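You operate a simulated robot arm through the tools that you are given. There is no shell and no other tool. Be economical: measure what you need, move in short steps, check, and stop when the job is done.

You are at the controls of a simulated robot arm. One attempt, no reset.

JOB
Put things in order on the long bench top. At the end: the red marker (marked "FAIL") stands where the gold brass weight stood; the blue meter stands where the yellow reel stood; the gold brass weight from the long bench top stands where the blue meter stood; the yellow reel stands on top of the ply board; whatever was shut is shut again. Leave all else as you found it, and nothing knocked over.
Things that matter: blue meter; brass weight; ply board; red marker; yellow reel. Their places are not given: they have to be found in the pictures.

Only the result counts: the job must be done as asked and must still hold three seconds after the hand-in. Knocking over, shifting, dropping, spilling or breaking anything else fails it.

ROBOT AND FRAMES
A 6-joint arm with a two-finger gripper, fixed in place. Base frame: the origin is at the foot of the arm, x ahead of it, y to its left, z up; the work surface is at about z = 0. Units: m, rad, N and s.
With the tool pointing down near the work surface it reaches from about 0.18 to 0.48 m from the base axis. Its first joint turns from -1.152 to 1.152 rad. Payload 1.76 kg.
Tool frame: the origin (TCP) lies between the finger pads and is the grasp point; the fingertips stand 0.029 m ahead of it; z points along the fingers, y is the line along which they close. The gripper opens to 0.082 m. The gripper's body begins 0.058 m behind the TCP.
Orientation is told as [roll, pitch, yaw] about the base's x, y, z axes, in that order, counted from this pose: with the fingers straight down and closing along the base's y, the tool's x points along the base's -x, its y along +y and its z along -z.

CONTROLS
- The arm moves only by the tool arm_command. Its argument "motion" is a list of rows, each a list of 7 numbers: the gripper command, from -1 (fully open) to 1 (shut), values between in proportion, then the shift along the tool's x, y, z in m, then the turn, a rotation vector about the tool's x, y, z in degrees. In form: [[hand, dx, dy, dz, ax, ay, az], ...]. A call has 1 to 12 rows; each row shifts and turns the commanded pose from where the row before left it, along the tool's axes as they then stand. Each row takes 0.2 s and may step no farther than 0.05 m and 0.15 rad from the row before; otherwise, or with a gripper value out of range, the whole call is refused. Where a pose cannot be reached the arm comes as near as it can. A force on the tool above 40 N (or 10 N above the force at the start of the call, whichever is more), or a blocked arm, ends the call early, and 0.2 s more pass. The fingers move at their own pace and stop on an object; they squeeze with about 26 N. The grip force told is the motor's: it shows also when the fingers shut on nothing. Time passes only in rows, and 0.2 s behind the last, so rows that do not move let the fingers close. It gives the time, the measured TCP pose, the force on the tool (base axes), the opening and the grip force at its end, in the units of the frame above (readings bear some noise), with the torque about the TCP (base axes, N m) and any sound that the robot's microphone picked up, and new pictures: "pictures" is both (left out), scene, wrist or none.
- Cameras (640 x 400 px; columns grow to the right, rows downward): "scene" is fixed at [0.0652, 0.3373, 0.4295]; the picture's right is [-0.70, -0.72, 0.00], its down [-0.38, 0.37, -0.85] and it looks along [0.61, -0.59, -0.53] (base axes); focal length 231 px, centre (320, 200). "wrist" rides on the gripper at [0.079, 0.004, -0.089] in the tool frame; the picture's right is [-0.05, 1.00, 0.00], its down [-0.71, -0.04, -0.71] and it looks along [-0.71, -0.04, 0.71] (tool axes); focal length 256 px, centre (320, 200).
- probe_pixels(camera, pixels): for up to 12 pixels [column, row] of the newest picture of that camera ("zoom" is the newest enlarged one), the place [x, y, z] in the base frame of the surface seen there, good to about 0.002 m. The clock stands still meanwhile.
- inspect(camera, box): a new picture of the part [left, top, right, bottom] of that camera's present view, enlarged. The clock stands still meanwhile.
- job_done(): hands the job in; it is judged then, once.

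Go step by step. Measure first, check grasps and placings, and put right what went wrong. The budget is 80 turns and 200 pictures, counting those below and the enlarged ones. Unless the task says otherwise, let go and move clear before handing in, and close with one line.

The tools are called after "Request:" as name(argument=value, ...) on one line, values as JSON. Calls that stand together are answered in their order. arm_command: Moves the arm, as the interface text tells. Its arguments: {"type":"object","properties":{"motion":{"type":"array","items":{"type":"array","items":{"type":"number"}}},"pictures":{"type":"string","enum":["both","scene","wrist","none"]}},"required":["motion"]} The other tools are called the same way: probe_pixels (camera, pixels) gives the place of the surface under pixels of a picture; inspect (camera, box) takes an enlarged picture of a part of a camera's view; job_done () hands the job in.

At the start:

```text
clock: 0.0
tool_pos: [0.2414, 0.0019, 0.3284]
orientation: [-0.002, -0.001, -0.002]
ft_force: [0.1, -0.5, -0.8]
ft_torque: [0.02, 0.0, 0.03]
gripper_width: 0.0817
finger_force: 0.0
```

scene: 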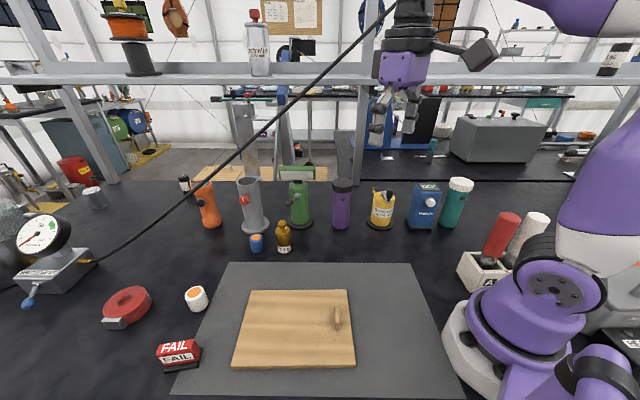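
wrist: 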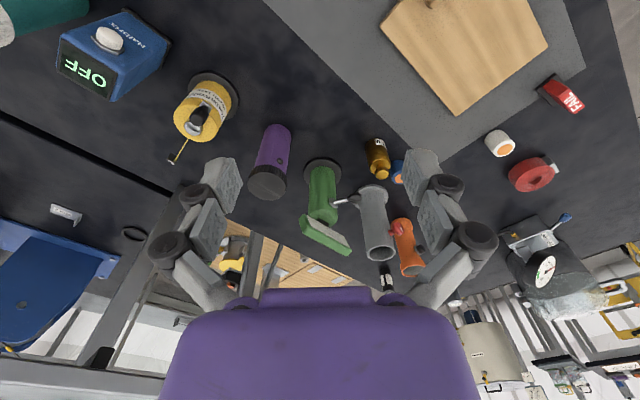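

The scene shows FAIL marker near (180,353), brass weight near (284,237), yellow reel (381,208), blue meter (424,205), ply board (297,328). I'll enlarge and probe them.

Request:
inspect(camera="scene", box=[340, 160, 500, 260])

Request:
inspect(camera="scene", box=[180, 160, 340, 260])

Request:
inspect(camera="scene", box=[90, 270, 370, 400])

Request:
probe_pixels(camera="scene", pixels=[[284, 224], [284, 250], [381, 192], [381, 226], [424, 188], [421, 228], [180, 345], [180, 368], [252, 292], [348, 292], [236, 364], [353, 364]])

Request:
probe_pixels(camera="wrist", pixels=[[108, 38], [75, 35], [165, 45], [122, 15], [112, 98], [198, 118], [210, 80], [378, 148], [376, 172], [552, 85], [572, 100], [467, 60]])

```text
4.00 times, centred on (420, 210) of scene
```

zoom: 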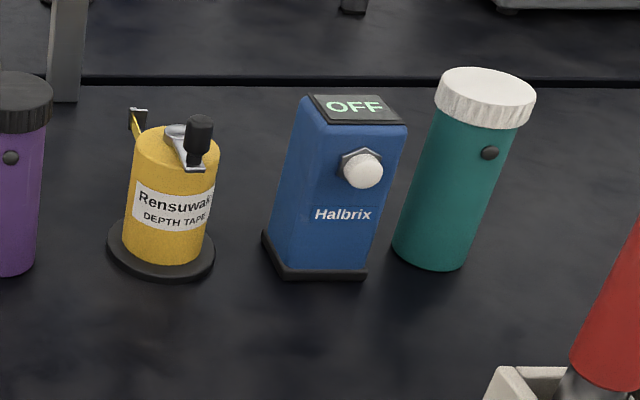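

```text
4.00 times, centred on (260, 210) of scene
```

zoom: 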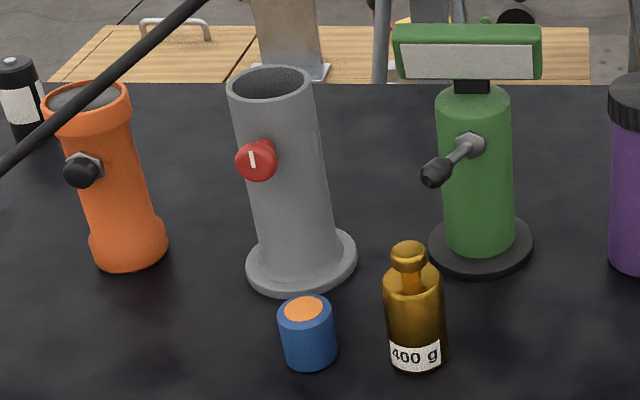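

```text
2.29 times, centred on (230, 335) of scene
```

zoom: 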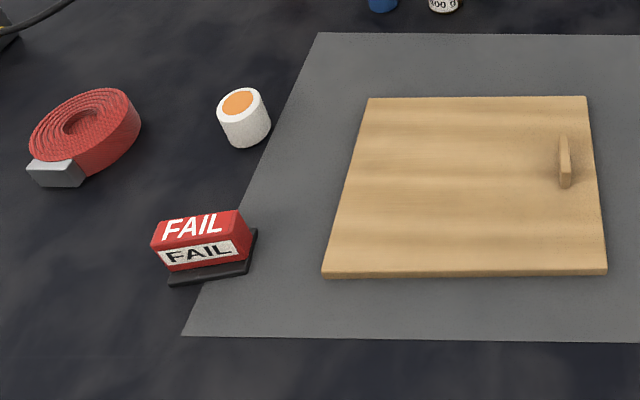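

```text
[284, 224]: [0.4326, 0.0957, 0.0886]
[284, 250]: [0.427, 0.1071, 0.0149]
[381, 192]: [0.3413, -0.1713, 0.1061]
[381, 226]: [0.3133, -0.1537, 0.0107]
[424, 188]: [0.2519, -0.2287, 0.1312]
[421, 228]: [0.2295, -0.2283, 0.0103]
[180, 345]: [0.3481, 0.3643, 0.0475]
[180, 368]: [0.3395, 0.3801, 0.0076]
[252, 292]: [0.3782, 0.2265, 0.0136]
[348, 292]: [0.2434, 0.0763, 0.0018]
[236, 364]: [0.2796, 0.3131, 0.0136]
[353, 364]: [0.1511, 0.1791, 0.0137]
```

```text
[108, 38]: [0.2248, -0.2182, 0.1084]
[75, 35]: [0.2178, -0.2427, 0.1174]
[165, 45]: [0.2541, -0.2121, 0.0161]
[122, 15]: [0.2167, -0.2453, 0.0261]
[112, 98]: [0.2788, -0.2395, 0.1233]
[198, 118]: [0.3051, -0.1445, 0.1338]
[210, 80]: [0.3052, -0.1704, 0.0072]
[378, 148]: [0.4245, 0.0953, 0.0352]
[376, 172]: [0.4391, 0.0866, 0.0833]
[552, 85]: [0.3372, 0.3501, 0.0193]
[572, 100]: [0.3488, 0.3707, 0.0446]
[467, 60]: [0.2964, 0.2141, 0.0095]
```

The objects stand in a row, so I need finer outlines. I'll zoom on the reel and meter and probe their edges.

Request:
inspect(camera="scene", box=[360, 170, 488, 250])

Request:
probe_pixels(camera="zoom", pixels=[[42, 130], [80, 150], [128, 145], [70, 215], [15, 190], [60, 295], [147, 255], [100, 93], [150, 70], [110, 240], [30, 72], [125, 110]])

Request:
probe_pixels(camera="zoom", pixels=[[215, 70], [260, 110], [330, 110], [310, 75], [235, 68], [205, 250], [228, 290], [325, 293], [302, 160], [375, 270], [440, 280], [480, 60]])

Request:
inspect(camera="wrist", box=[0, 0, 320, 200])

```text
5.00 times, centred on (424, 210) of scene
```

zoom: 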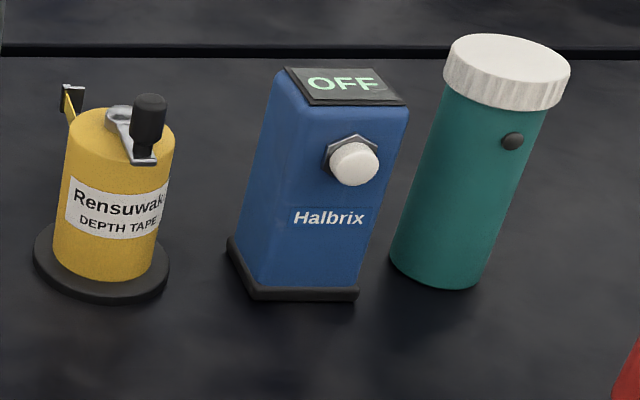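

```text
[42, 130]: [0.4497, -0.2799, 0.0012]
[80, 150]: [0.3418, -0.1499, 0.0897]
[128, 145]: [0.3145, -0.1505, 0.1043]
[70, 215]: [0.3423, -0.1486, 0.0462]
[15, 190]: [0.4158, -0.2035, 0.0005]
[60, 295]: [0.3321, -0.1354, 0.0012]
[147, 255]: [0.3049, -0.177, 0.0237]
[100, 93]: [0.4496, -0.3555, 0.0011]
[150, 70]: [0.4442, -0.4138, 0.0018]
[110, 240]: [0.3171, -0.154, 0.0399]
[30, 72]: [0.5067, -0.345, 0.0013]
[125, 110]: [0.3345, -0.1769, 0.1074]
```

```text
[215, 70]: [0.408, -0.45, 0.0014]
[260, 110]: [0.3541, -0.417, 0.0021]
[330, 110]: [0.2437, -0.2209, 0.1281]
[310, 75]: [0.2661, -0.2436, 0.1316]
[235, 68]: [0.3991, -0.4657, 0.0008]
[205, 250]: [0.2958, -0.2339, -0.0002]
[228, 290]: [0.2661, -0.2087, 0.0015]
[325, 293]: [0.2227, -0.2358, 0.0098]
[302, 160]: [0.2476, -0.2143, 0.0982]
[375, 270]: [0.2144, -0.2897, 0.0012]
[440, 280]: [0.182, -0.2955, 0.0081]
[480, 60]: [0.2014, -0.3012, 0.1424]
```

```text
2.00 times, centred on (160, 100) of wrist
```

zoom: 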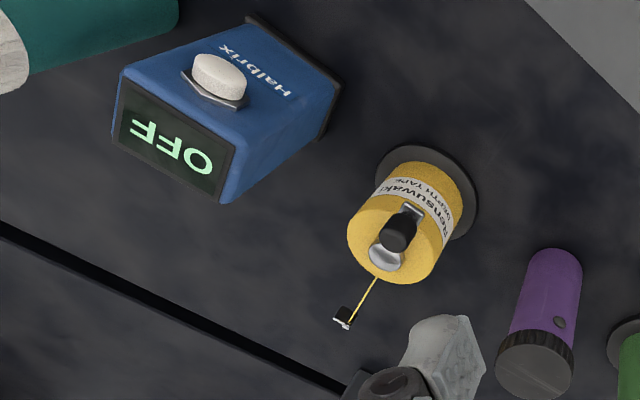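

The reel body's axis is near (0.333,-0.177) with radius about 0.026. I'll move above it and look again with the wrist camera.

Request:
arm_command(motion=[[-1, -0.014, -0.0357, 0.016, 0, 0, 0], [-1, -0.014, -0.0357, 0.016, 0, 0, 0], [-1, -0.014, -0.0357, 0.016, 0, 0, 0], [-1, -0.014, -0.0357, 0.016, 0, 0, 0], [-1, -0.014, -0.0357, 0.016, 0, 0, 0]], pictures="both")

Request:
inspect(camera="wrist", box=[160, 50, 480, 250])

```text
clock: 1.2
tool_pos: [0.3123, -0.1763, 0.2501]
orientation: [-0.001, -0.004, 0.0]
ft_force: [0.6, -0.2, 0.6]
ft_torque: [0.05, -0.06, 0.0]
gripper_width: 0.0819
finger_force: 0.1
```

scene: 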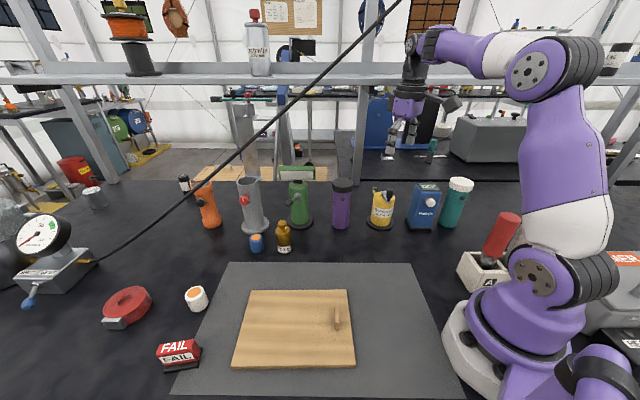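
wrist: 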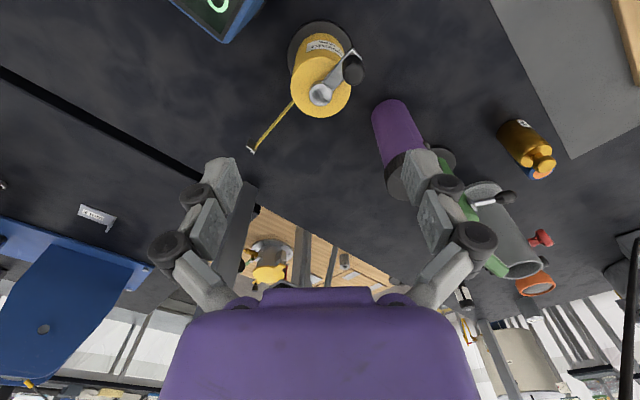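

```text
2.00 times, centred on (320, 150) of wrist
```

zoom: 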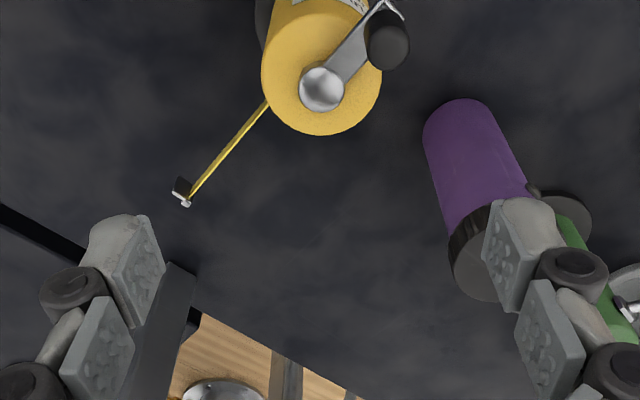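

The tape sticks out lower-left (zoom 182,197) and the crank knob upper-right (388,40), so I should close across that line. I'll probe the zoom for directions.

Request:
probe_pixels(camera="zoom", pixels=[[320, 90], [320, 130], [378, 95], [268, 85], [300, 45], [388, 40], [184, 190], [240, 135], [265, 105], [345, 60], [485, 110], [475, 270]])

Request:
probe_pixels(camera="wrist", pixels=[[320, 95], [353, 70], [252, 148], [290, 45], [352, 45], [320, 24], [215, 8], [228, 38], [255, 5], [405, 190], [395, 110], [294, 68]])

```text
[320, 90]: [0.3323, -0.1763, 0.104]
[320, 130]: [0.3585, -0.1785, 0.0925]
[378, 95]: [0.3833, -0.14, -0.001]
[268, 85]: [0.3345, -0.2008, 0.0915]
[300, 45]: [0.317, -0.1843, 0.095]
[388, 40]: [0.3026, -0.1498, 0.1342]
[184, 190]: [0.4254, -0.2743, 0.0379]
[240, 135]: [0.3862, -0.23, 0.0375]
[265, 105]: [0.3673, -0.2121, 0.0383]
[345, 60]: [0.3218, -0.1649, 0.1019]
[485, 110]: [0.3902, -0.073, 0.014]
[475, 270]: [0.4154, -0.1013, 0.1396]
```

```text
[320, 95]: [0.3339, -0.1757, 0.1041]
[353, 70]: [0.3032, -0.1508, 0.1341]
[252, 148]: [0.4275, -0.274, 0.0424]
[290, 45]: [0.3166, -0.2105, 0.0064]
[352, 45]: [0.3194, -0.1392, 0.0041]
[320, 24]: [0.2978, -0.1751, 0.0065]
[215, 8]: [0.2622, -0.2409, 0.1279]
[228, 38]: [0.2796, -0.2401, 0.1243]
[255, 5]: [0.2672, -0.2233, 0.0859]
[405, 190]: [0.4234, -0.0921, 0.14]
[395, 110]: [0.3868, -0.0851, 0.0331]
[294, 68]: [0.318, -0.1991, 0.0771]
```

The reel axis is (0.3335,-0.1757), the body top z 0.093, knob at (0.303,-0.150), and the long tape leaves at -46°. Closing along y clears both, so I'll descend to TCP z≈0.08.

Request:
arm_command(motion=[[-1, -0.0212, 0.0006, 0, 0, 0, 0], [-1, 0, 0, 0.045, 0, 0, 0], [-1, 0, 0, 0.045, 0, 0, 0], [-1, 0, 0, 0.04, 0, 0, 0], [-1, 0, 0, 0.02, 0, 0, 0], [-1, 0, 0, 0.02, 0, 0, 0], [-1, 0, 0, 0, 0, 0, 0]])

```text
clock: 2.8
tool_pos: [0.3353, -0.177, 0.0784]
orientation: [-0.001, -0.003, 0.001]
ft_force: [0.8, -0.1, 0.6]
ft_torque: [0.0, -0.03, 0.04]
gripper_width: 0.082
finger_force: 0.0
```

scene: 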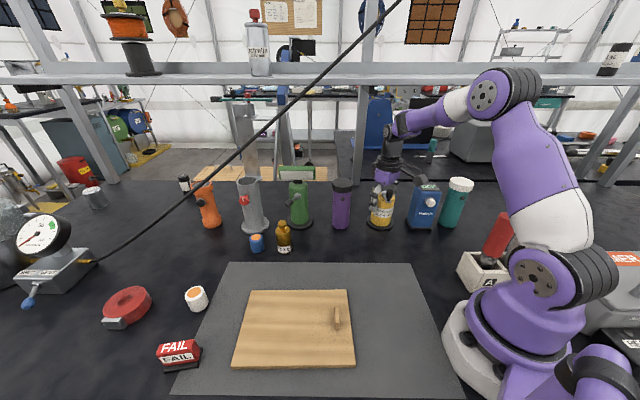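
wrist: 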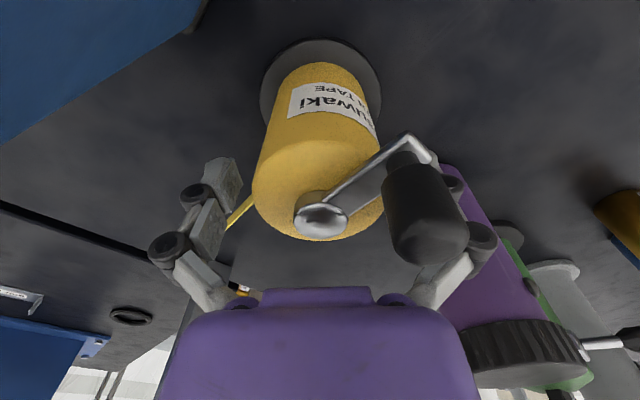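

The fingers straddle the reel body with the knob clear. Closing, with a fresh look at the peg on the board meanwhile.

Request:
arm_command(motion=[[1, 0, 0, 0, 0, 0, 0], [1, 0, 0, 0, 0, 0, 0], [1, 0, 0, 0, 0, 0, 0]])

Request:
inspect(camera="scene", box=[150, 250, 390, 400])

Request:
probe_pixels(camera="scene", pixels=[[337, 310], [338, 325], [249, 291], [350, 290], [236, 366], [354, 366], [197, 290], [197, 308], [157, 355], [198, 345], [188, 340], [338, 316]])

```text
clock: 3.6
tool_pos: [0.3363, -0.177, 0.0795]
orientation: [-0.001, -0.005, -0.001]
ft_force: [1.7, 3.0, 19.9]
ft_torque: [0.11, 0.02, 0.02]
gripper_width: 0.0578
finger_force: 26.1
```

scene: 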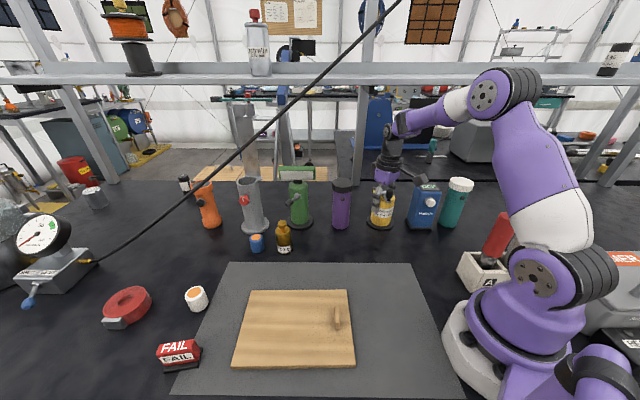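
wrist: 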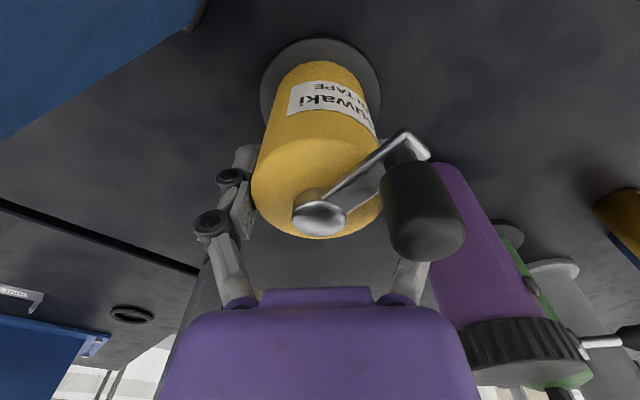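

```text
2.67 times, centred on (270, 325) of scene
```

zoom: 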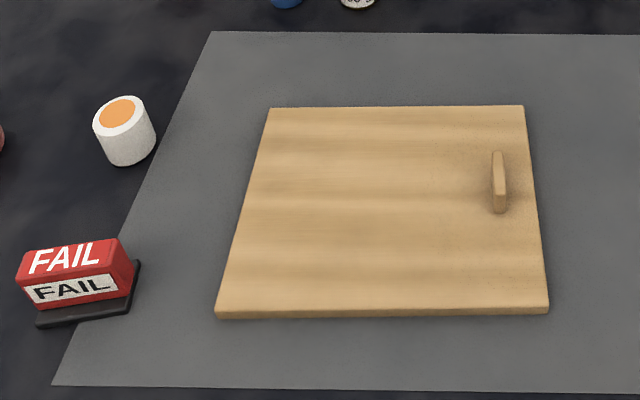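

```text
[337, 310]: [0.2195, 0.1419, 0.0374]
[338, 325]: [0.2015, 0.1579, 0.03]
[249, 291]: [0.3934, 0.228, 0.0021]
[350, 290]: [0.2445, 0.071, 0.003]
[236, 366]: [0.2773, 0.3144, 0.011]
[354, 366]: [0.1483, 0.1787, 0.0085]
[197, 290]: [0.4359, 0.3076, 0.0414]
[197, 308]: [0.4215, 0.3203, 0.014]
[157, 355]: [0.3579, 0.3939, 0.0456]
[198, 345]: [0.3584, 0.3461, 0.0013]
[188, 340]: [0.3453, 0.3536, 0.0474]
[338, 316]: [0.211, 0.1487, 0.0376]
```

The grip holds at 0.0578 m; the peg on the board stands at (0.21,0.15), the board's centre near (0.265,0.20). Lifting straight up and checking.

Request:
arm_command(motion=[[1, 0, 0, -0.02, 0, 0, 0], [1, 0, 0, -0.04, 0, 0, 0], [1, 0, 0, -0.045, 0, 0, 0], [1, 0, 0, -0.045, 0, 0, 0], [1, 0, 0, -0.045, 0, 0, 0]])

```text
clock: 4.8
tool_pos: [0.3353, -0.1768, 0.273]
orientation: [0.0, -0.001, 0.002]
ft_force: [0.2, -0.1, -4.6]
ft_torque: [0.0, 0.02, 0.0]
gripper_width: 0.0573
finger_force: 26.0
```

scene: 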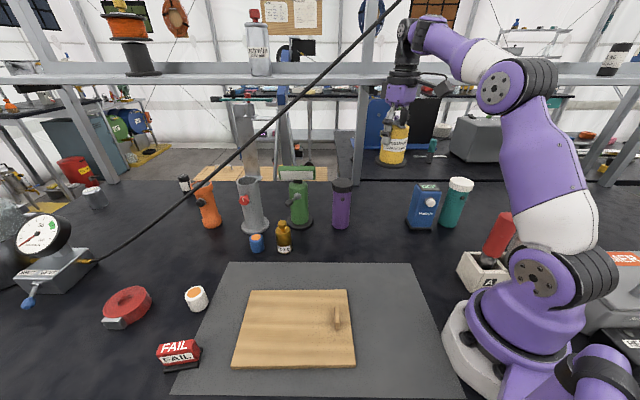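
wrist: 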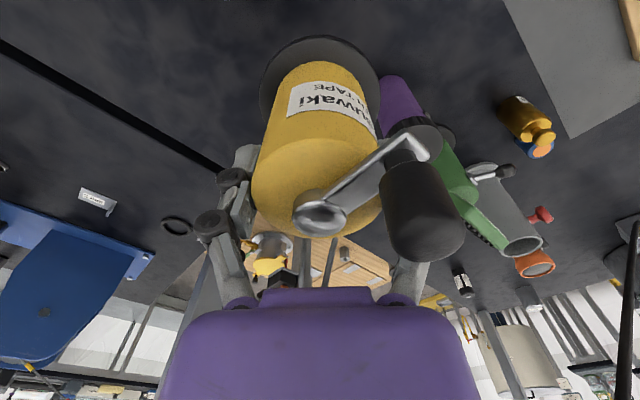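

The reel hangs straight with a weight of about 4.6 N. Now inward and across to above the board.

Request:
arm_command(motion=[[1, 0.02, 0.035, 0, 0, 0, 0], [1, 0.02, 0.035, 0, 0, 0, 0], [1, 0.02, 0.035, 0, 0, 0, 0], [1, 0.018, 0.035, 0, 0, 0, 0], [1, 0, 0.0415, 0, 0, 0, 0], [1, 0, 0.0415, 0, 0, 0, 0], [1, 0, 0.0415, 0, 0, 0, 0], [1, 0, 0.0415, 0, 0, 0, 0], [1, 0, 0.0415, 0, 0, 0, 0], [1, 0, 0.0415, 0, 0, 0, 0], [1, 0, 0, 0, 0, 0, 0]])

```text
clock: 7.2
tool_pos: [0.2565, 0.2131, 0.2733]
orientation: [-0.001, 0.0, 0.001]
ft_force: [-0.7, 0.2, -5.4]
ft_torque: [0.02, 0.01, 0.0]
gripper_width: 0.0574
finger_force: 25.9
```

scene: 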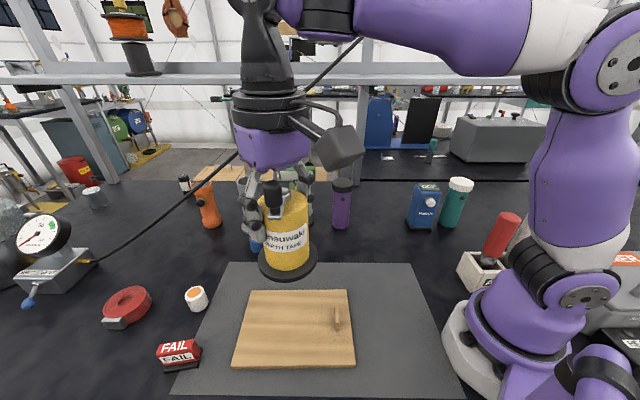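
wrist: 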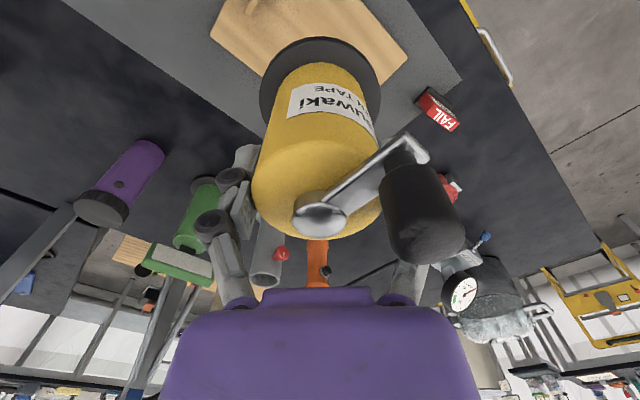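

The reel is over the board. Lowering to just above contact, expected near TCP z≈0.093.

Request:
arm_command(motion=[[1, 0, 0, 0.04, 0, 0, 0], [1, 0, 0, 0.045, 0, 0, 0], [1, 0, 0, 0.045, 0, 0, 0], [1, 0, 0, 0.035, 0, 0, 0], [1, 0, 0, 0.009, 0, 0, 0], [1, 0, 0, 0, 0, 0, 0]])

```text
clock: 8.6
tool_pos: [0.2577, 0.2133, 0.1008]
orientation: [-0.002, -0.002, 0.001]
ft_force: [0.4, 0.2, -5.5]
ft_torque: [0.02, 0.01, -0.02]
gripper_width: 0.0571
finger_force: 26.2
```

scene: 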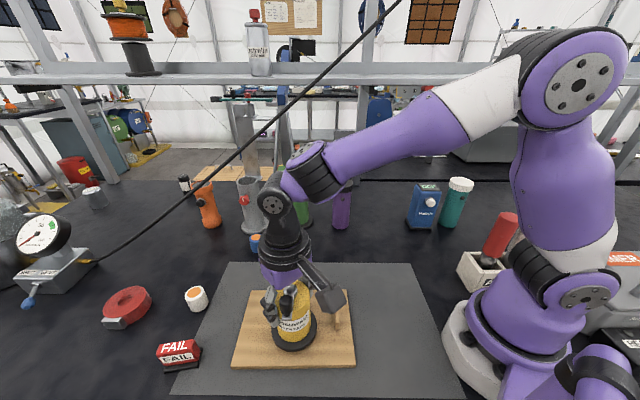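
wrist: 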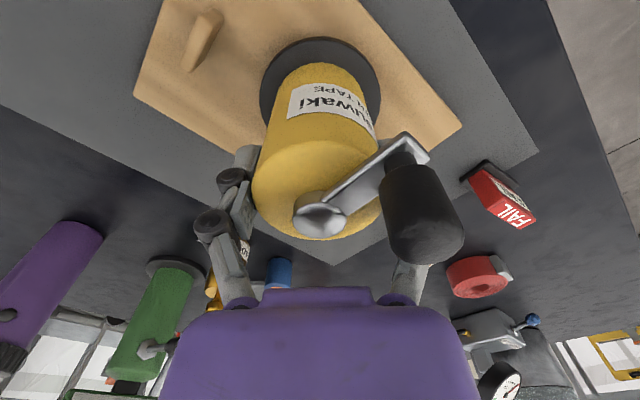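

The disc still hangs about 8 mm above the board (force unchanged). Stepping down gently to contact.

Request:
arm_command(motion=[[1, 0, 0, 0.004, 0, 0, 0], [1, 0, 0, 0.002, 0, 0, 0], [1, 0, 0, 0.001, 0, 0, 0], [1, 0, 0, 0, 0, 0, 0]], pictures="none")

```text
clock: 9.6
tool_pos: [0.2574, 0.2133, 0.0922]
orientation: [-0.002, -0.001, 0.0]
ft_force: [-0.3, 0.7, -4.5]
ft_torque: [-0.01, -0.01, 0.02]
gripper_width: 0.0573
finger_force: 25.8
```

Request:
arm_command(motion=[[1, 0, 0, 0.001, 0, 0, 0], [1, 0, 0, 0, 0, 0, 0]], pictures="none")

```text
clock: 10.2
tool_pos: [0.2557, 0.2124, 0.0912]
orientation: [-0.002, -0.002, 0.0]
ft_force: [-0.3, 0.5, -5.2]
ft_torque: [0.01, 0.01, 0.0]
gripper_width: 0.0576
finger_force: 26.0
```

No contact yet; going on in 1 mm steps.

Request:
arm_command(motion=[[1, 0, 0, 0.001, 0, 0, 0], [1, 0, 0, 0, 0, 0, 0]], pictures="none")

Request:
arm_command(motion=[[1, 0, 0, 0.001, 0, 0, 0], [1, 0, 0, 0, 0, 0, 0]])

```text
clock: 10.8
tool_pos: [0.2568, 0.2127, 0.0901]
orientation: [0.0, -0.005, 0.0]
ft_force: [-2.2, -2.1, 14.1]
ft_torque: [-0.29, -0.25, -0.04]
gripper_width: 0.0575
finger_force: 25.8
```

```text
clock: 11.4
tool_pos: [0.2576, 0.2137, 0.0893]
orientation: [0.001, -0.003, 0.001]
ft_force: [-1.0, -3.9, 20.4]
ft_torque: [-0.15, 0.07, 0.03]
gripper_width: 0.0578
finger_force: 26.1
```

scene: 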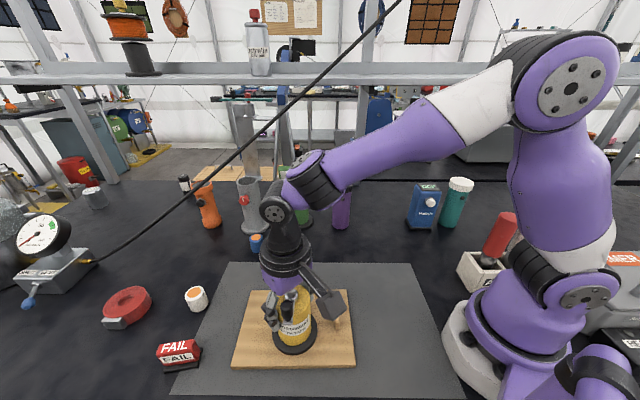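
wrist: 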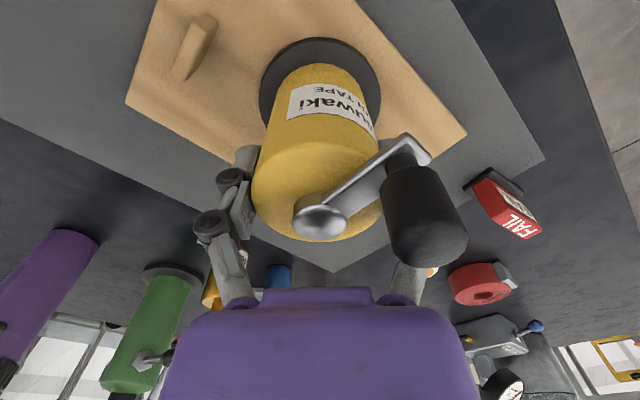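

Contact is made (20 N upward) and the disc lies flat on the board. Easing back 1 mm, opening and rising.

Request:
arm_command(motion=[[1, 0, 0, -0.001, 0, 0, 0], [-1, 0, 0, 0, 0, 0, 0], [-1, 0, 0, 0, 0, 0, 0], [-1, 0, 0, -0.02, 0, 0, 0], [-1, 0, 0, -0.04, 0, 0, 0], [-1, 0, 0, -0.045, 0, 0, 0], [-1, 0, 0, -0.045, 0, 0, 0], [-1, 0, 0, -0.045, 0, 0, 0]])

```text
clock: 13.2
tool_pos: [0.2582, 0.2128, 0.287]
orientation: [-0.001, -0.003, 0.0]
ft_force: [0.3, -0.5, -0.5]
ft_torque: [-0.02, 0.04, 0.0]
gripper_width: 0.0819
finger_force: 0.2
```

scene: 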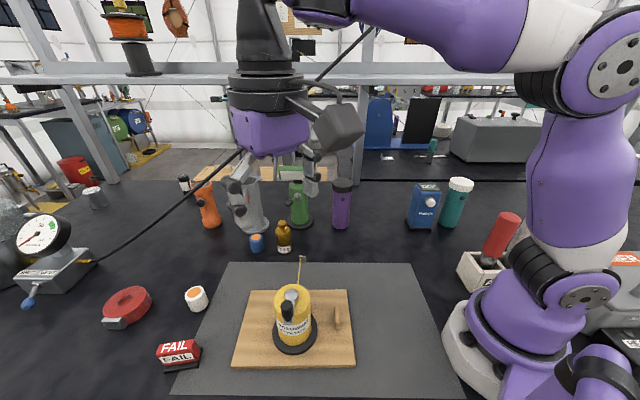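
wrist: 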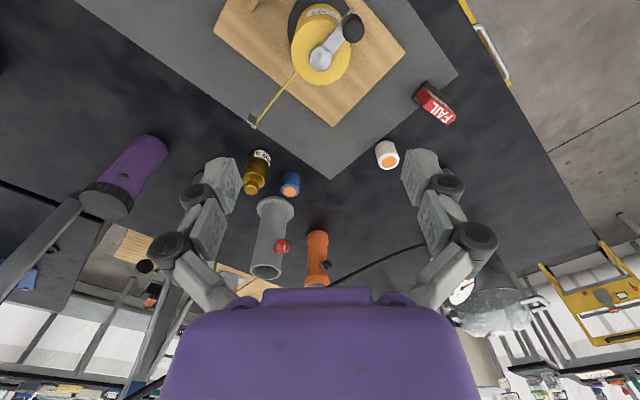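

The reel stands on the board. From here I'll zoom on the marker and brass weight for their geometry.

Request:
inspect(camera="scene", box=[140, 325, 220, 375])

Request:
probe_pixels(camera="zoom", pixels=[[150, 180], [400, 130], [200, 235], [430, 180], [230, 320], [480, 265], [200, 350], [485, 300], [300, 150], [470, 160], [310, 250], [160, 240]])

Request:
inspect(camera="wrist", box=[224, 60, 480, 220])

Request:
probe_pixels(camera="zoom", pixels=[[475, 70], [545, 60], [505, 90], [580, 120], [545, 150], [530, 110], [95, 235], [75, 315], [70, 270], [60, 305], [90, 310], [165, 315]])

```text
8.00 times, centred on (180, 350) of scene
```

zoom: 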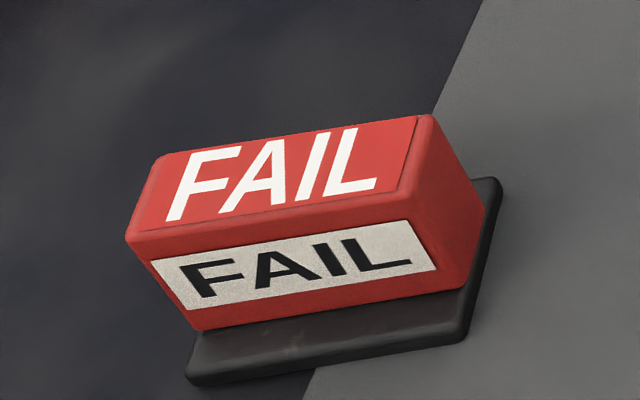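

```text
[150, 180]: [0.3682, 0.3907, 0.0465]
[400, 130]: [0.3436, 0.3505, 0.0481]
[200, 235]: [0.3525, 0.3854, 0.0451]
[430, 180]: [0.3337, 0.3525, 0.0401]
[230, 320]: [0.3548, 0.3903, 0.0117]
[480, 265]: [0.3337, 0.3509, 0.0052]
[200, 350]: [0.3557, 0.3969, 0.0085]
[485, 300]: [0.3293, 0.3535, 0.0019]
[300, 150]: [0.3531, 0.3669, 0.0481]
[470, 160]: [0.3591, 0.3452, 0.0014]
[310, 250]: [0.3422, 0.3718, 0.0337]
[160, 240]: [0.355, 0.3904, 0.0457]
```

```text
2.50 times, centred on (352, 140) of wrist
```

zoom: 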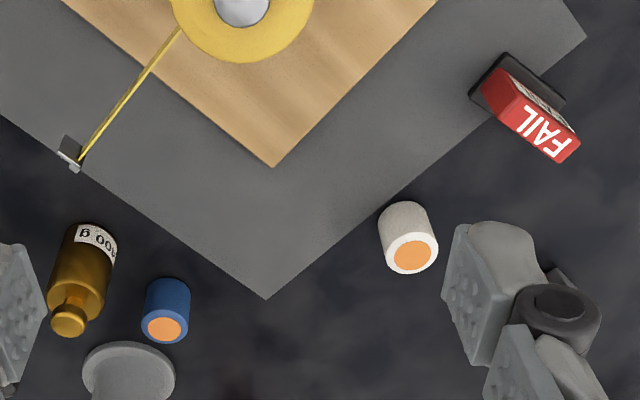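

```text
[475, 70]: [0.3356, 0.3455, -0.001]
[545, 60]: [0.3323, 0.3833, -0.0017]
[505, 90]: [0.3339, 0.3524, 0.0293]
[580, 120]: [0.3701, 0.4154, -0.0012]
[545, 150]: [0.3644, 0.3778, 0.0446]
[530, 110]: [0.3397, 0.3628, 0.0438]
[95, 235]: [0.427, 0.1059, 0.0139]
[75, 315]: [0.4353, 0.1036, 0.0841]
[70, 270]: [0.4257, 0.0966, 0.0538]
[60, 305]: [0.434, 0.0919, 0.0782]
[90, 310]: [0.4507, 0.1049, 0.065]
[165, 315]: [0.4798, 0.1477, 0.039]
```

The marker's top centre is near (0.352,0.367), long axis about 59°; brass axis near (0.432,0.098). Now over to the meter for a close look.

Request:
arm_command(motion=[[-1, 0.0038, -0.045, -0.001, 0, 0, 0], [-1, 0.0038, -0.045, -0.001, 0, 0, 0], [-1, 0.0038, -0.045, -0.001, 0, 0, 0], [-1, 0.0038, -0.045, -0.001, 0, 0, 0], [-1, 0.0038, -0.045, -0.001, 0, 0, 0], [-1, 0.0038, -0.045, -0.001, 0, 0, 0], [-1, 0.0038, -0.045, -0.001, 0, 0, 0], [-1, 0.0038, -0.045, -0.001, 0, 0, 0], [-1, 0.0038, -0.045, -0.001, 0, 0, 0], [-1, 0.0038, -0.035, -0.001, 0, 0, 0]], pictures="both")

Request:
inspect(camera="wrist", box=[200, 0, 456, 160])

Request:
inspect(camera="scene", box=[380, 165, 500, 240])

```text
clock: 15.4
tool_pos: [0.2179, -0.2257, 0.2973]
orientation: [-0.002, -0.001, 0.0]
ft_force: [0.0, 0.3, 0.2]
ft_torque: [0.01, 0.02, 0.03]
gripper_width: 0.0821
finger_force: 0.0
```

scene: 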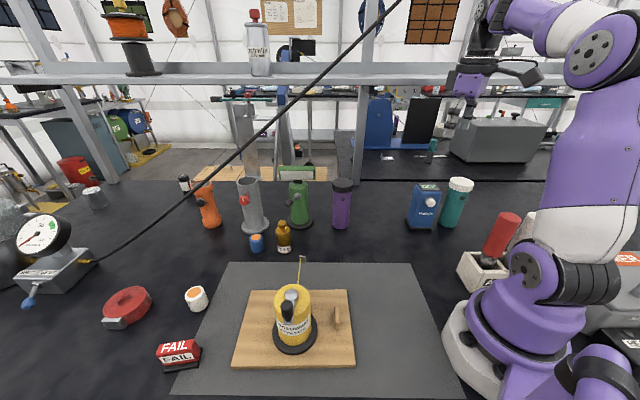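
wrist: 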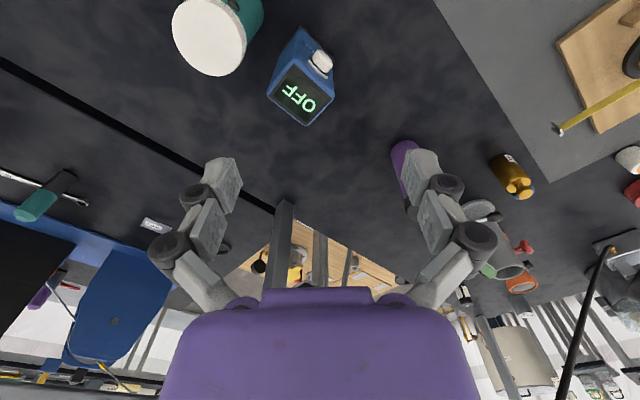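

```text
2.50 times, centred on (328, 80) of wrist
```

zoom: 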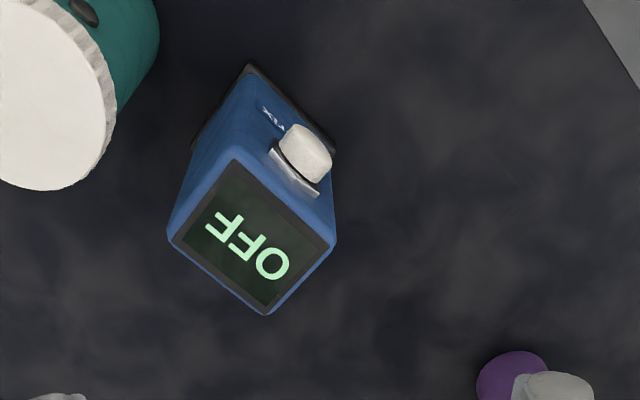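

```text
5.33 times, centred on (440, 202) of scene
```

zoom: 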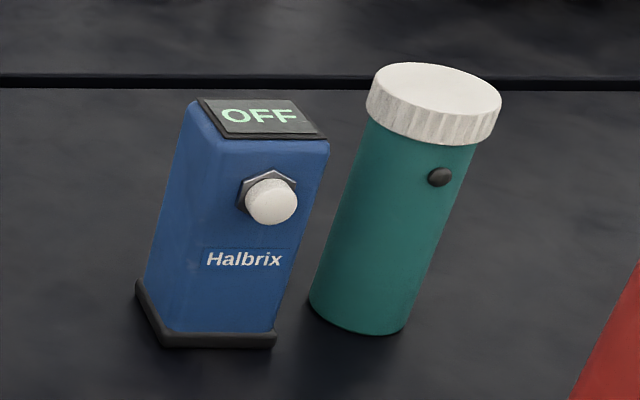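

The meter's top diamond in the wrist view has corners near (294,64), (332,96), (306,124), (269,94). Probing those and the faces.

Request:
probe_pixels(camera="wrist", pixels=[[294, 66], [330, 96], [306, 122], [271, 94], [300, 94], [300, 30], [331, 60], [279, 55], [277, 70], [323, 62], [310, 65], [244, 40]])

Request:
probe_pixels(camera="zoom", pixels=[[222, 150], [315, 152], [200, 250], [270, 290], [170, 310], [265, 325], [160, 240], [185, 180], [150, 270], [272, 205], [400, 240], [320, 290]])

```text
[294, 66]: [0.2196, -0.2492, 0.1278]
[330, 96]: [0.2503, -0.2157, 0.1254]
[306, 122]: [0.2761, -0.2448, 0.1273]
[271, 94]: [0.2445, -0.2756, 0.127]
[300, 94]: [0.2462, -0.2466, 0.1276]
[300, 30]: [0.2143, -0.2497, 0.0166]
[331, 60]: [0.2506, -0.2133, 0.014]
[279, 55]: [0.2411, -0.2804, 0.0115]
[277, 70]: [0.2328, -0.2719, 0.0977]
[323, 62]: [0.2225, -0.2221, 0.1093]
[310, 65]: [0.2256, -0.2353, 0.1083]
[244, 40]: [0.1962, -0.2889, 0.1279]
```

```text
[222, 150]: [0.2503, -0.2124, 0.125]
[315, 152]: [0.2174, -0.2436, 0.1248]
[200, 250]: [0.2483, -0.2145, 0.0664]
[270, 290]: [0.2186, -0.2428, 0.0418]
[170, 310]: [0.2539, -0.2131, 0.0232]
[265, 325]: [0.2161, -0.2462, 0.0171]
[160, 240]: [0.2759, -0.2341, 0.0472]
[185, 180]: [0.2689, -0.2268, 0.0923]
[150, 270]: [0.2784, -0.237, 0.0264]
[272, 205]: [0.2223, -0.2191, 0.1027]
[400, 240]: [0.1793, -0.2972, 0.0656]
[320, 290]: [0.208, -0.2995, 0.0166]
```

The meter's top centre is about (0.248,-0.246), sides at 46°/-50°, with the knob on the front. I'll grip across the width, so I need the teal lid's exact edge for clearance.

Request:
probe_pixels(camera="wrist", pixels=[[210, 37], [242, 40], [212, 72], [176, 35], [210, 4], [235, 62], [262, 20], [248, 30], [240, 15], [246, 50], [225, 8], [230, 40]])

```text
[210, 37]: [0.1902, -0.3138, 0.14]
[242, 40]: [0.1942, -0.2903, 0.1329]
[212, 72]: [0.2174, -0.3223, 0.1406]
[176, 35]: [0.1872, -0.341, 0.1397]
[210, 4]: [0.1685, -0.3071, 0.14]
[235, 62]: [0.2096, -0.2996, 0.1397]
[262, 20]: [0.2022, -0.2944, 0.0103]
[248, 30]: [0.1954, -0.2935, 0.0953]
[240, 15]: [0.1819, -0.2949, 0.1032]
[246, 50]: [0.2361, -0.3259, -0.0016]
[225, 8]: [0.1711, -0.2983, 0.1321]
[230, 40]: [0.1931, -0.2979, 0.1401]
```

The lid centre is (0.193,-0.315), radius 0.027, leaving about 1 cm beside a partly open finger. Centring over the meter and turning 47°.

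Request:
arm_command(motion=[[-0.6, -0.03, -0.0203, 0, 0, 0, 0], [-0.6, 0, 0, 0.01, 0, 0, 7.84], [-0.6, 0, 0, 0.01, 0, 0, 7.84], [-0.6, 0, 0, 0.01, 0, 0, 7.84], [-0.6, 0, 0, 0.01, 0, 0, 7.84], [-0.6, 0, 0, 0.01, 0, 0, 7.84], [-0.6, 0, 0, 0.01, 0, 0, 7.84], [-0.6, 0, 0, 0.03, 0, 0, 0], [-0.6, 0, 0, 0, 0, 0, 0]])

```text
clock: 17.4
tool_pos: [0.2494, -0.2478, 0.2061]
orientation: [0.003, -0.003, -0.823]
ft_force: [0.1, 0.1, 0.0]
ft_torque: [0.02, -0.03, -0.02]
gripper_width: 0.0656
finger_force: 0.1
```

scene: 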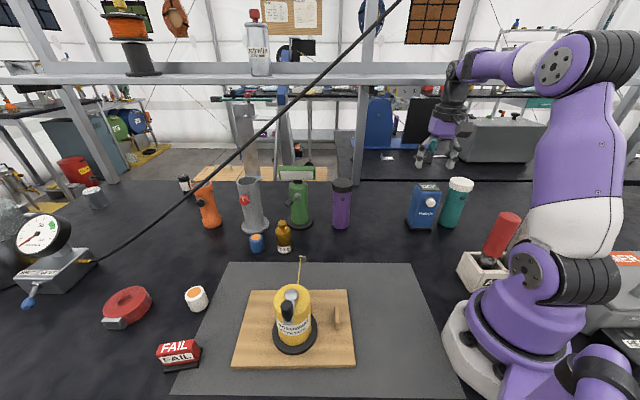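
wrist: 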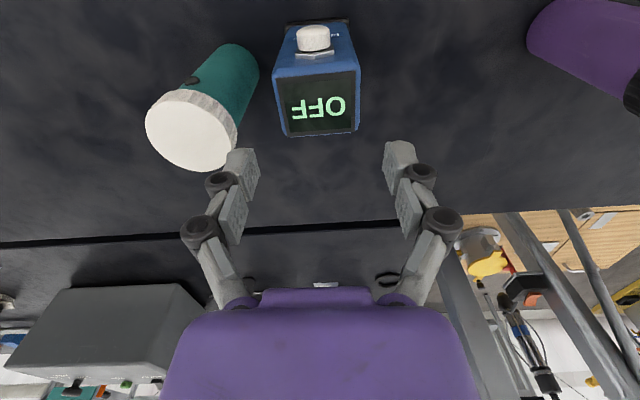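

The meter is square between the fingers and the left finger passes clear of the teal lid (238,165 vs lid edge). Descending to z≈0.09.

Request:
arm_command(motion=[[-0.6, 0, 0, 0.03, 0, 0, 0], [-0.6, 0, 0, 0.03, 0, 0, 0], [-0.6, 0, 0, 0.03, 0, 0, 0], [-0.6, 0, 0, 0.025, 0, 0, 0], [-0.6, 0, 0, 0, 0, 0, 0]])

```text
clock: 18.6
tool_pos: [0.2472, -0.2466, 0.0914]
orientation: [0.003, -0.003, -0.822]
ft_force: [-0.2, 0.6, 0.6]
ft_torque: [0.0, 0.01, 0.0]
gripper_width: 0.0655
finger_force: 0.2
```

scene: 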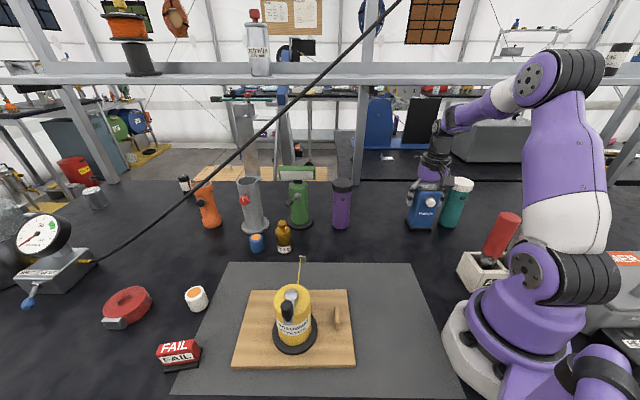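
wrist: 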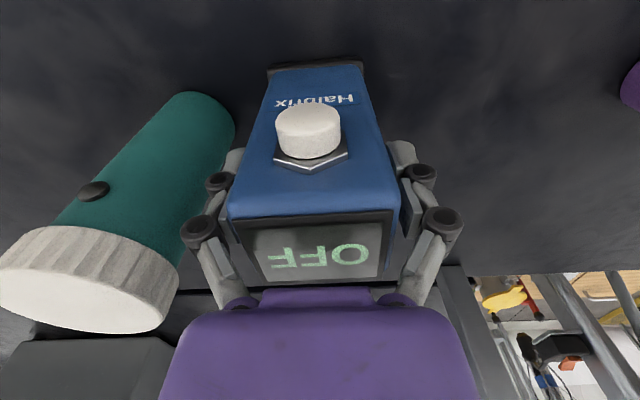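

Straddled cleanly. Closing, then lifting.

Request:
arm_command(motion=[[0.2, 0, 0, 0, 0, 0, 0], [1, 0, 0, 0, 0, 0, 0], [1, 0, 0, 0, 0, 0, 0]], pictures="none")

Request:
arm_command(motion=[[1, 0, 0, -0.01, 0, 0, 0], [1, 0, 0, -0.03, 0, 0, 0], [1, 0, 0, -0.04, 0, 0, 0], [1, 0, 0, -0.04, 0, 0, 0], [1, 0, 0, 0, 0, 0, 0]])

```text
clock: 19.4
tool_pos: [0.2491, -0.2472, 0.0906]
orientation: [0.002, -0.003, -0.823]
ft_force: [-1.5, -1.9, 5.7]
ft_torque: [-0.15, -0.01, 0.05]
gripper_width: 0.0579
finger_force: 25.5
```

```text
clock: 20.6
tool_pos: [0.2466, -0.2466, 0.2111]
orientation: [0.002, 0.0, -0.822]
ft_force: [-0.1, -0.1, -2.0]
ft_torque: [0.01, 0.03, 0.0]
gripper_width: 0.058
finger_force: 26.4
```

scene: 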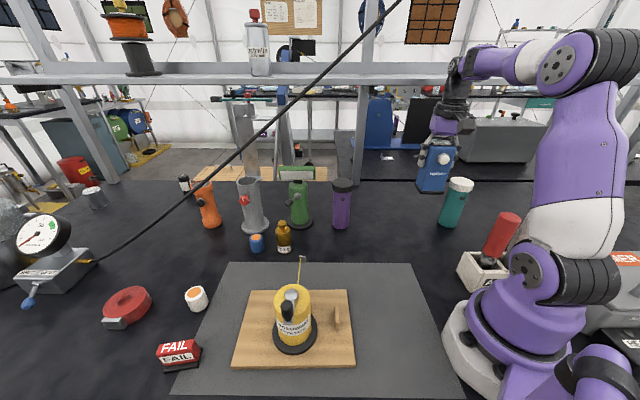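
wrist: 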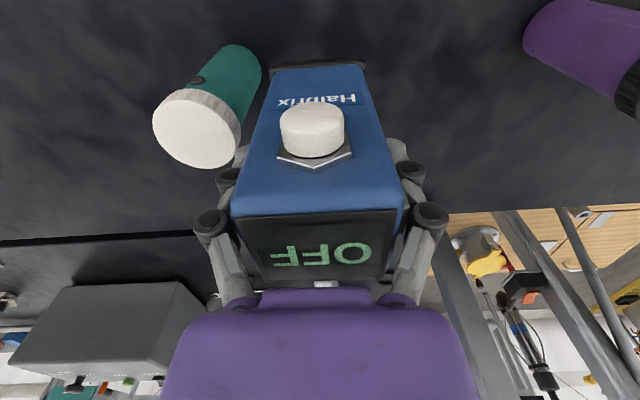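

Lifted straight. Shifting along tool y to the reel's old spot (0.3335,-0.1757).

Request:
arm_command(motion=[[1, -0.0022, 0.0371, 0, 0, 0, 0], [1, -0.0022, 0.0371, 0, 0, 0, 0], [1, -0.0021, 0.0371, 0, 0, 0, 0], [1, 0, 0, 0, 0, 0, 0]], pictures="both")

```text
clock: 21.6
tool_pos: [0.3346, -0.1758, 0.2099]
orientation: [0.001, -0.002, -0.821]
ft_force: [-0.4, 0.8, -2.2]
ft_torque: [0.0, -0.03, 0.03]
gripper_width: 0.0578
finger_force: 25.8
```

scene: 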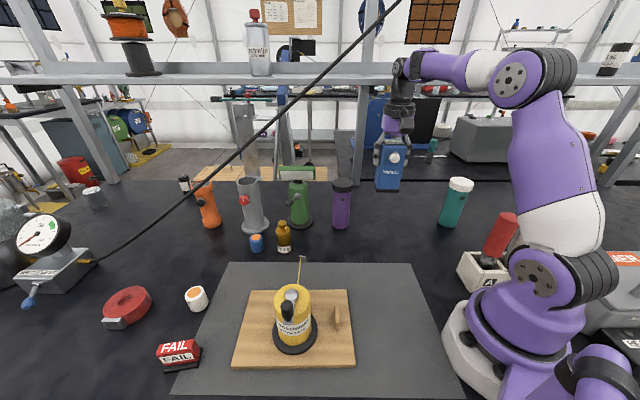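
wrist: 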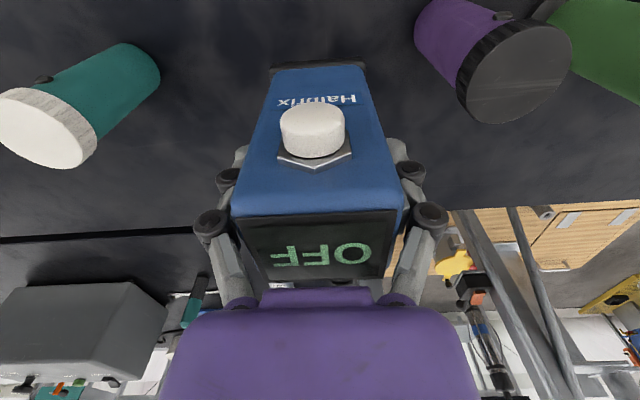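

On target. Lowering to just above the surface, then millimetre steps.

Request:
arm_command(motion=[[1, 0, 0, 0.04, 0, 0, 0], [1, 0, 0, 0.04, 0, 0, 0], [1, 0, 0, 0.03, 0, 0, 0], [1, 0, 0, 0.005, 0, 0, 0], [1, 0, 0, 0.002, 0, 0, 0], [1, 0, 0, 0.001, 0, 0, 0], [1, 0, 0, 0, 0, 0, 0]], pictures="none")

Request:
arm_command(motion=[[1, 0, 0, 0.001, 0, 0, 0], [1, 0, 0, 0, 0, 0, 0]], pictures="none")

```text
clock: 23.2
tool_pos: [0.3346, -0.1765, 0.0922]
orientation: [0.002, -0.001, -0.823]
ft_force: [-0.6, 0.6, -3.1]
ft_torque: [0.02, 0.01, 0.02]
gripper_width: 0.0578
finger_force: 25.9
```

```text
clock: 23.8
tool_pos: [0.3341, -0.1762, 0.0929]
orientation: [0.0, -0.001, -0.822]
ft_force: [-0.2, 0.4, -1.9]
ft_torque: [0.04, -0.02, 0.01]
gripper_width: 0.058
finger_force: 25.8
```

Request:
arm_command(motion=[[1, 0, 0, 0.001, 0, 0, 0], [1, 0, 0, 0, 0, 0, 0]], pictures="none")

Request:
arm_command(motion=[[1, 0, 0, 0.001, 0, 0, 0], [1, 0, 0, 0, 0, 0, 0]], pictures="wrist")

```text
clock: 24.4
tool_pos: [0.3349, -0.1757, 0.0915]
orientation: [0.002, -0.003, -0.822]
ft_force: [0.3, 0.9, -0.3]
ft_torque: [0.01, 0.0, 0.02]
gripper_width: 0.0578
finger_force: 26.1
```

```text
clock: 25.0
tool_pos: [0.3345, -0.1758, 0.0911]
orientation: [0.002, -0.004, -0.819]
ft_force: [-5.7, 3.0, 18.6]
ft_torque: [0.11, 0.14, 0.11]
gripper_width: 0.0582
finger_force: 26.2
```

wrist: 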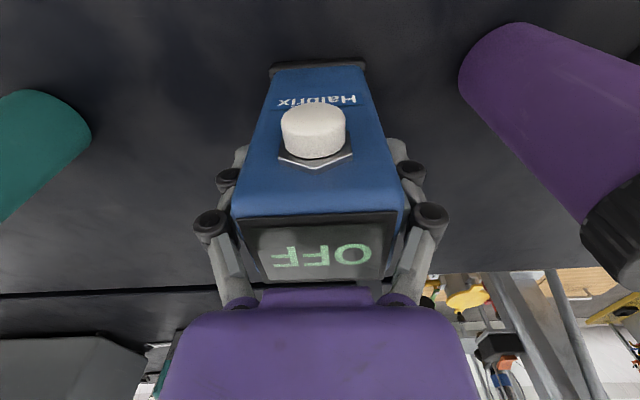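

Firm contact (18.6 N). Releasing and rising.

Request:
arm_command(motion=[[1, 0, 0, -0.001, 0, 0, 0], [-0.6, 0, 0, 0, 0, 0, 0], [-0.6, 0, 0, 0, 0, 0, 0], [-0.6, 0, 0, -0.03, 0, 0, 0], [-0.6, 0, 0, -0.045, 0, 0, 0], [-0.6, 0, 0, -0.045, 0, 0, 0], [-0.6, 0, 0, -0.045, 0, 0, 0], [-0.6, 0, 0, -0.04, 0, 0, 0], [-0.6, 0, 0, 0, 0, 0, 0]])

Request:
probe_pixels(camera="scene", pixels=[[380, 190], [372, 200], [385, 220], [341, 184], [341, 226], [298, 205], [300, 226], [246, 183], [254, 230], [257, 240], [284, 237], [284, 226]])

Request:
inspect(camera="scene", box=[228, 160, 420, 280])

```text
clock: 27.0
tool_pos: [0.3355, -0.1729, 0.2964]
orientation: [-0.001, -0.002, -0.821]
ft_force: [-0.5, 0.6, 0.5]
ft_torque: [-0.04, 0.03, -0.03]
gripper_width: 0.0655
finger_force: 0.1
```

scene: 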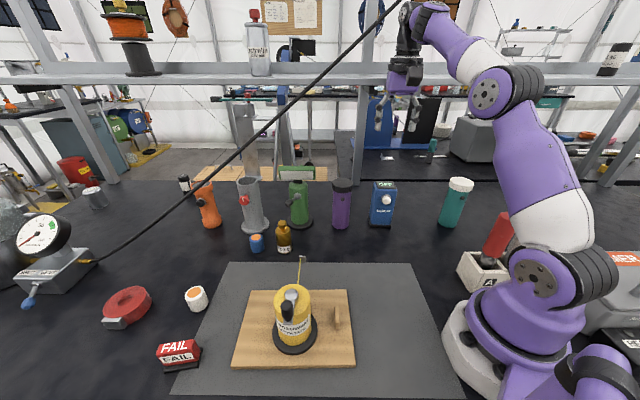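
wrist: 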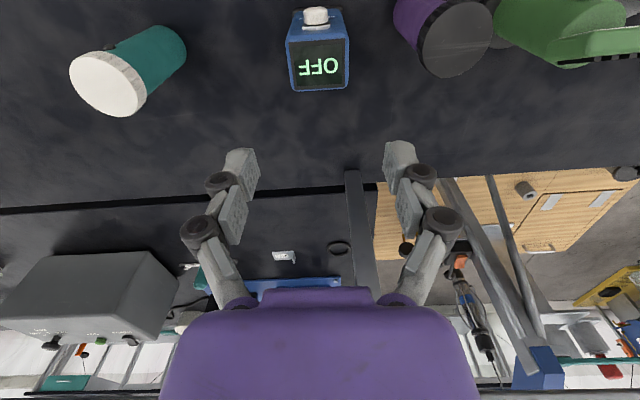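

```text
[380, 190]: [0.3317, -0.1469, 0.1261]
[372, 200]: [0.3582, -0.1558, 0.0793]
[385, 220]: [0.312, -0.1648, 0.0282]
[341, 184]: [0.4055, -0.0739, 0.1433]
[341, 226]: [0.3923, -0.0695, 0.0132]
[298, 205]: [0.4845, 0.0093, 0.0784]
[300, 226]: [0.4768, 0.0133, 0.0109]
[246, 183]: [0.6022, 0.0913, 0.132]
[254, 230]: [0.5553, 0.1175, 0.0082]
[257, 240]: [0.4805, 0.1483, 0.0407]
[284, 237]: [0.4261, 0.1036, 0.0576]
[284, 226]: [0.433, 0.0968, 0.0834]
```

```text
3.33 times, centred on (324, 220) of scene
```

zoom: 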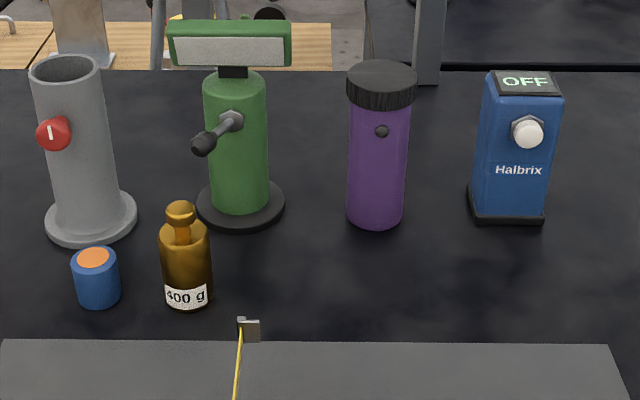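

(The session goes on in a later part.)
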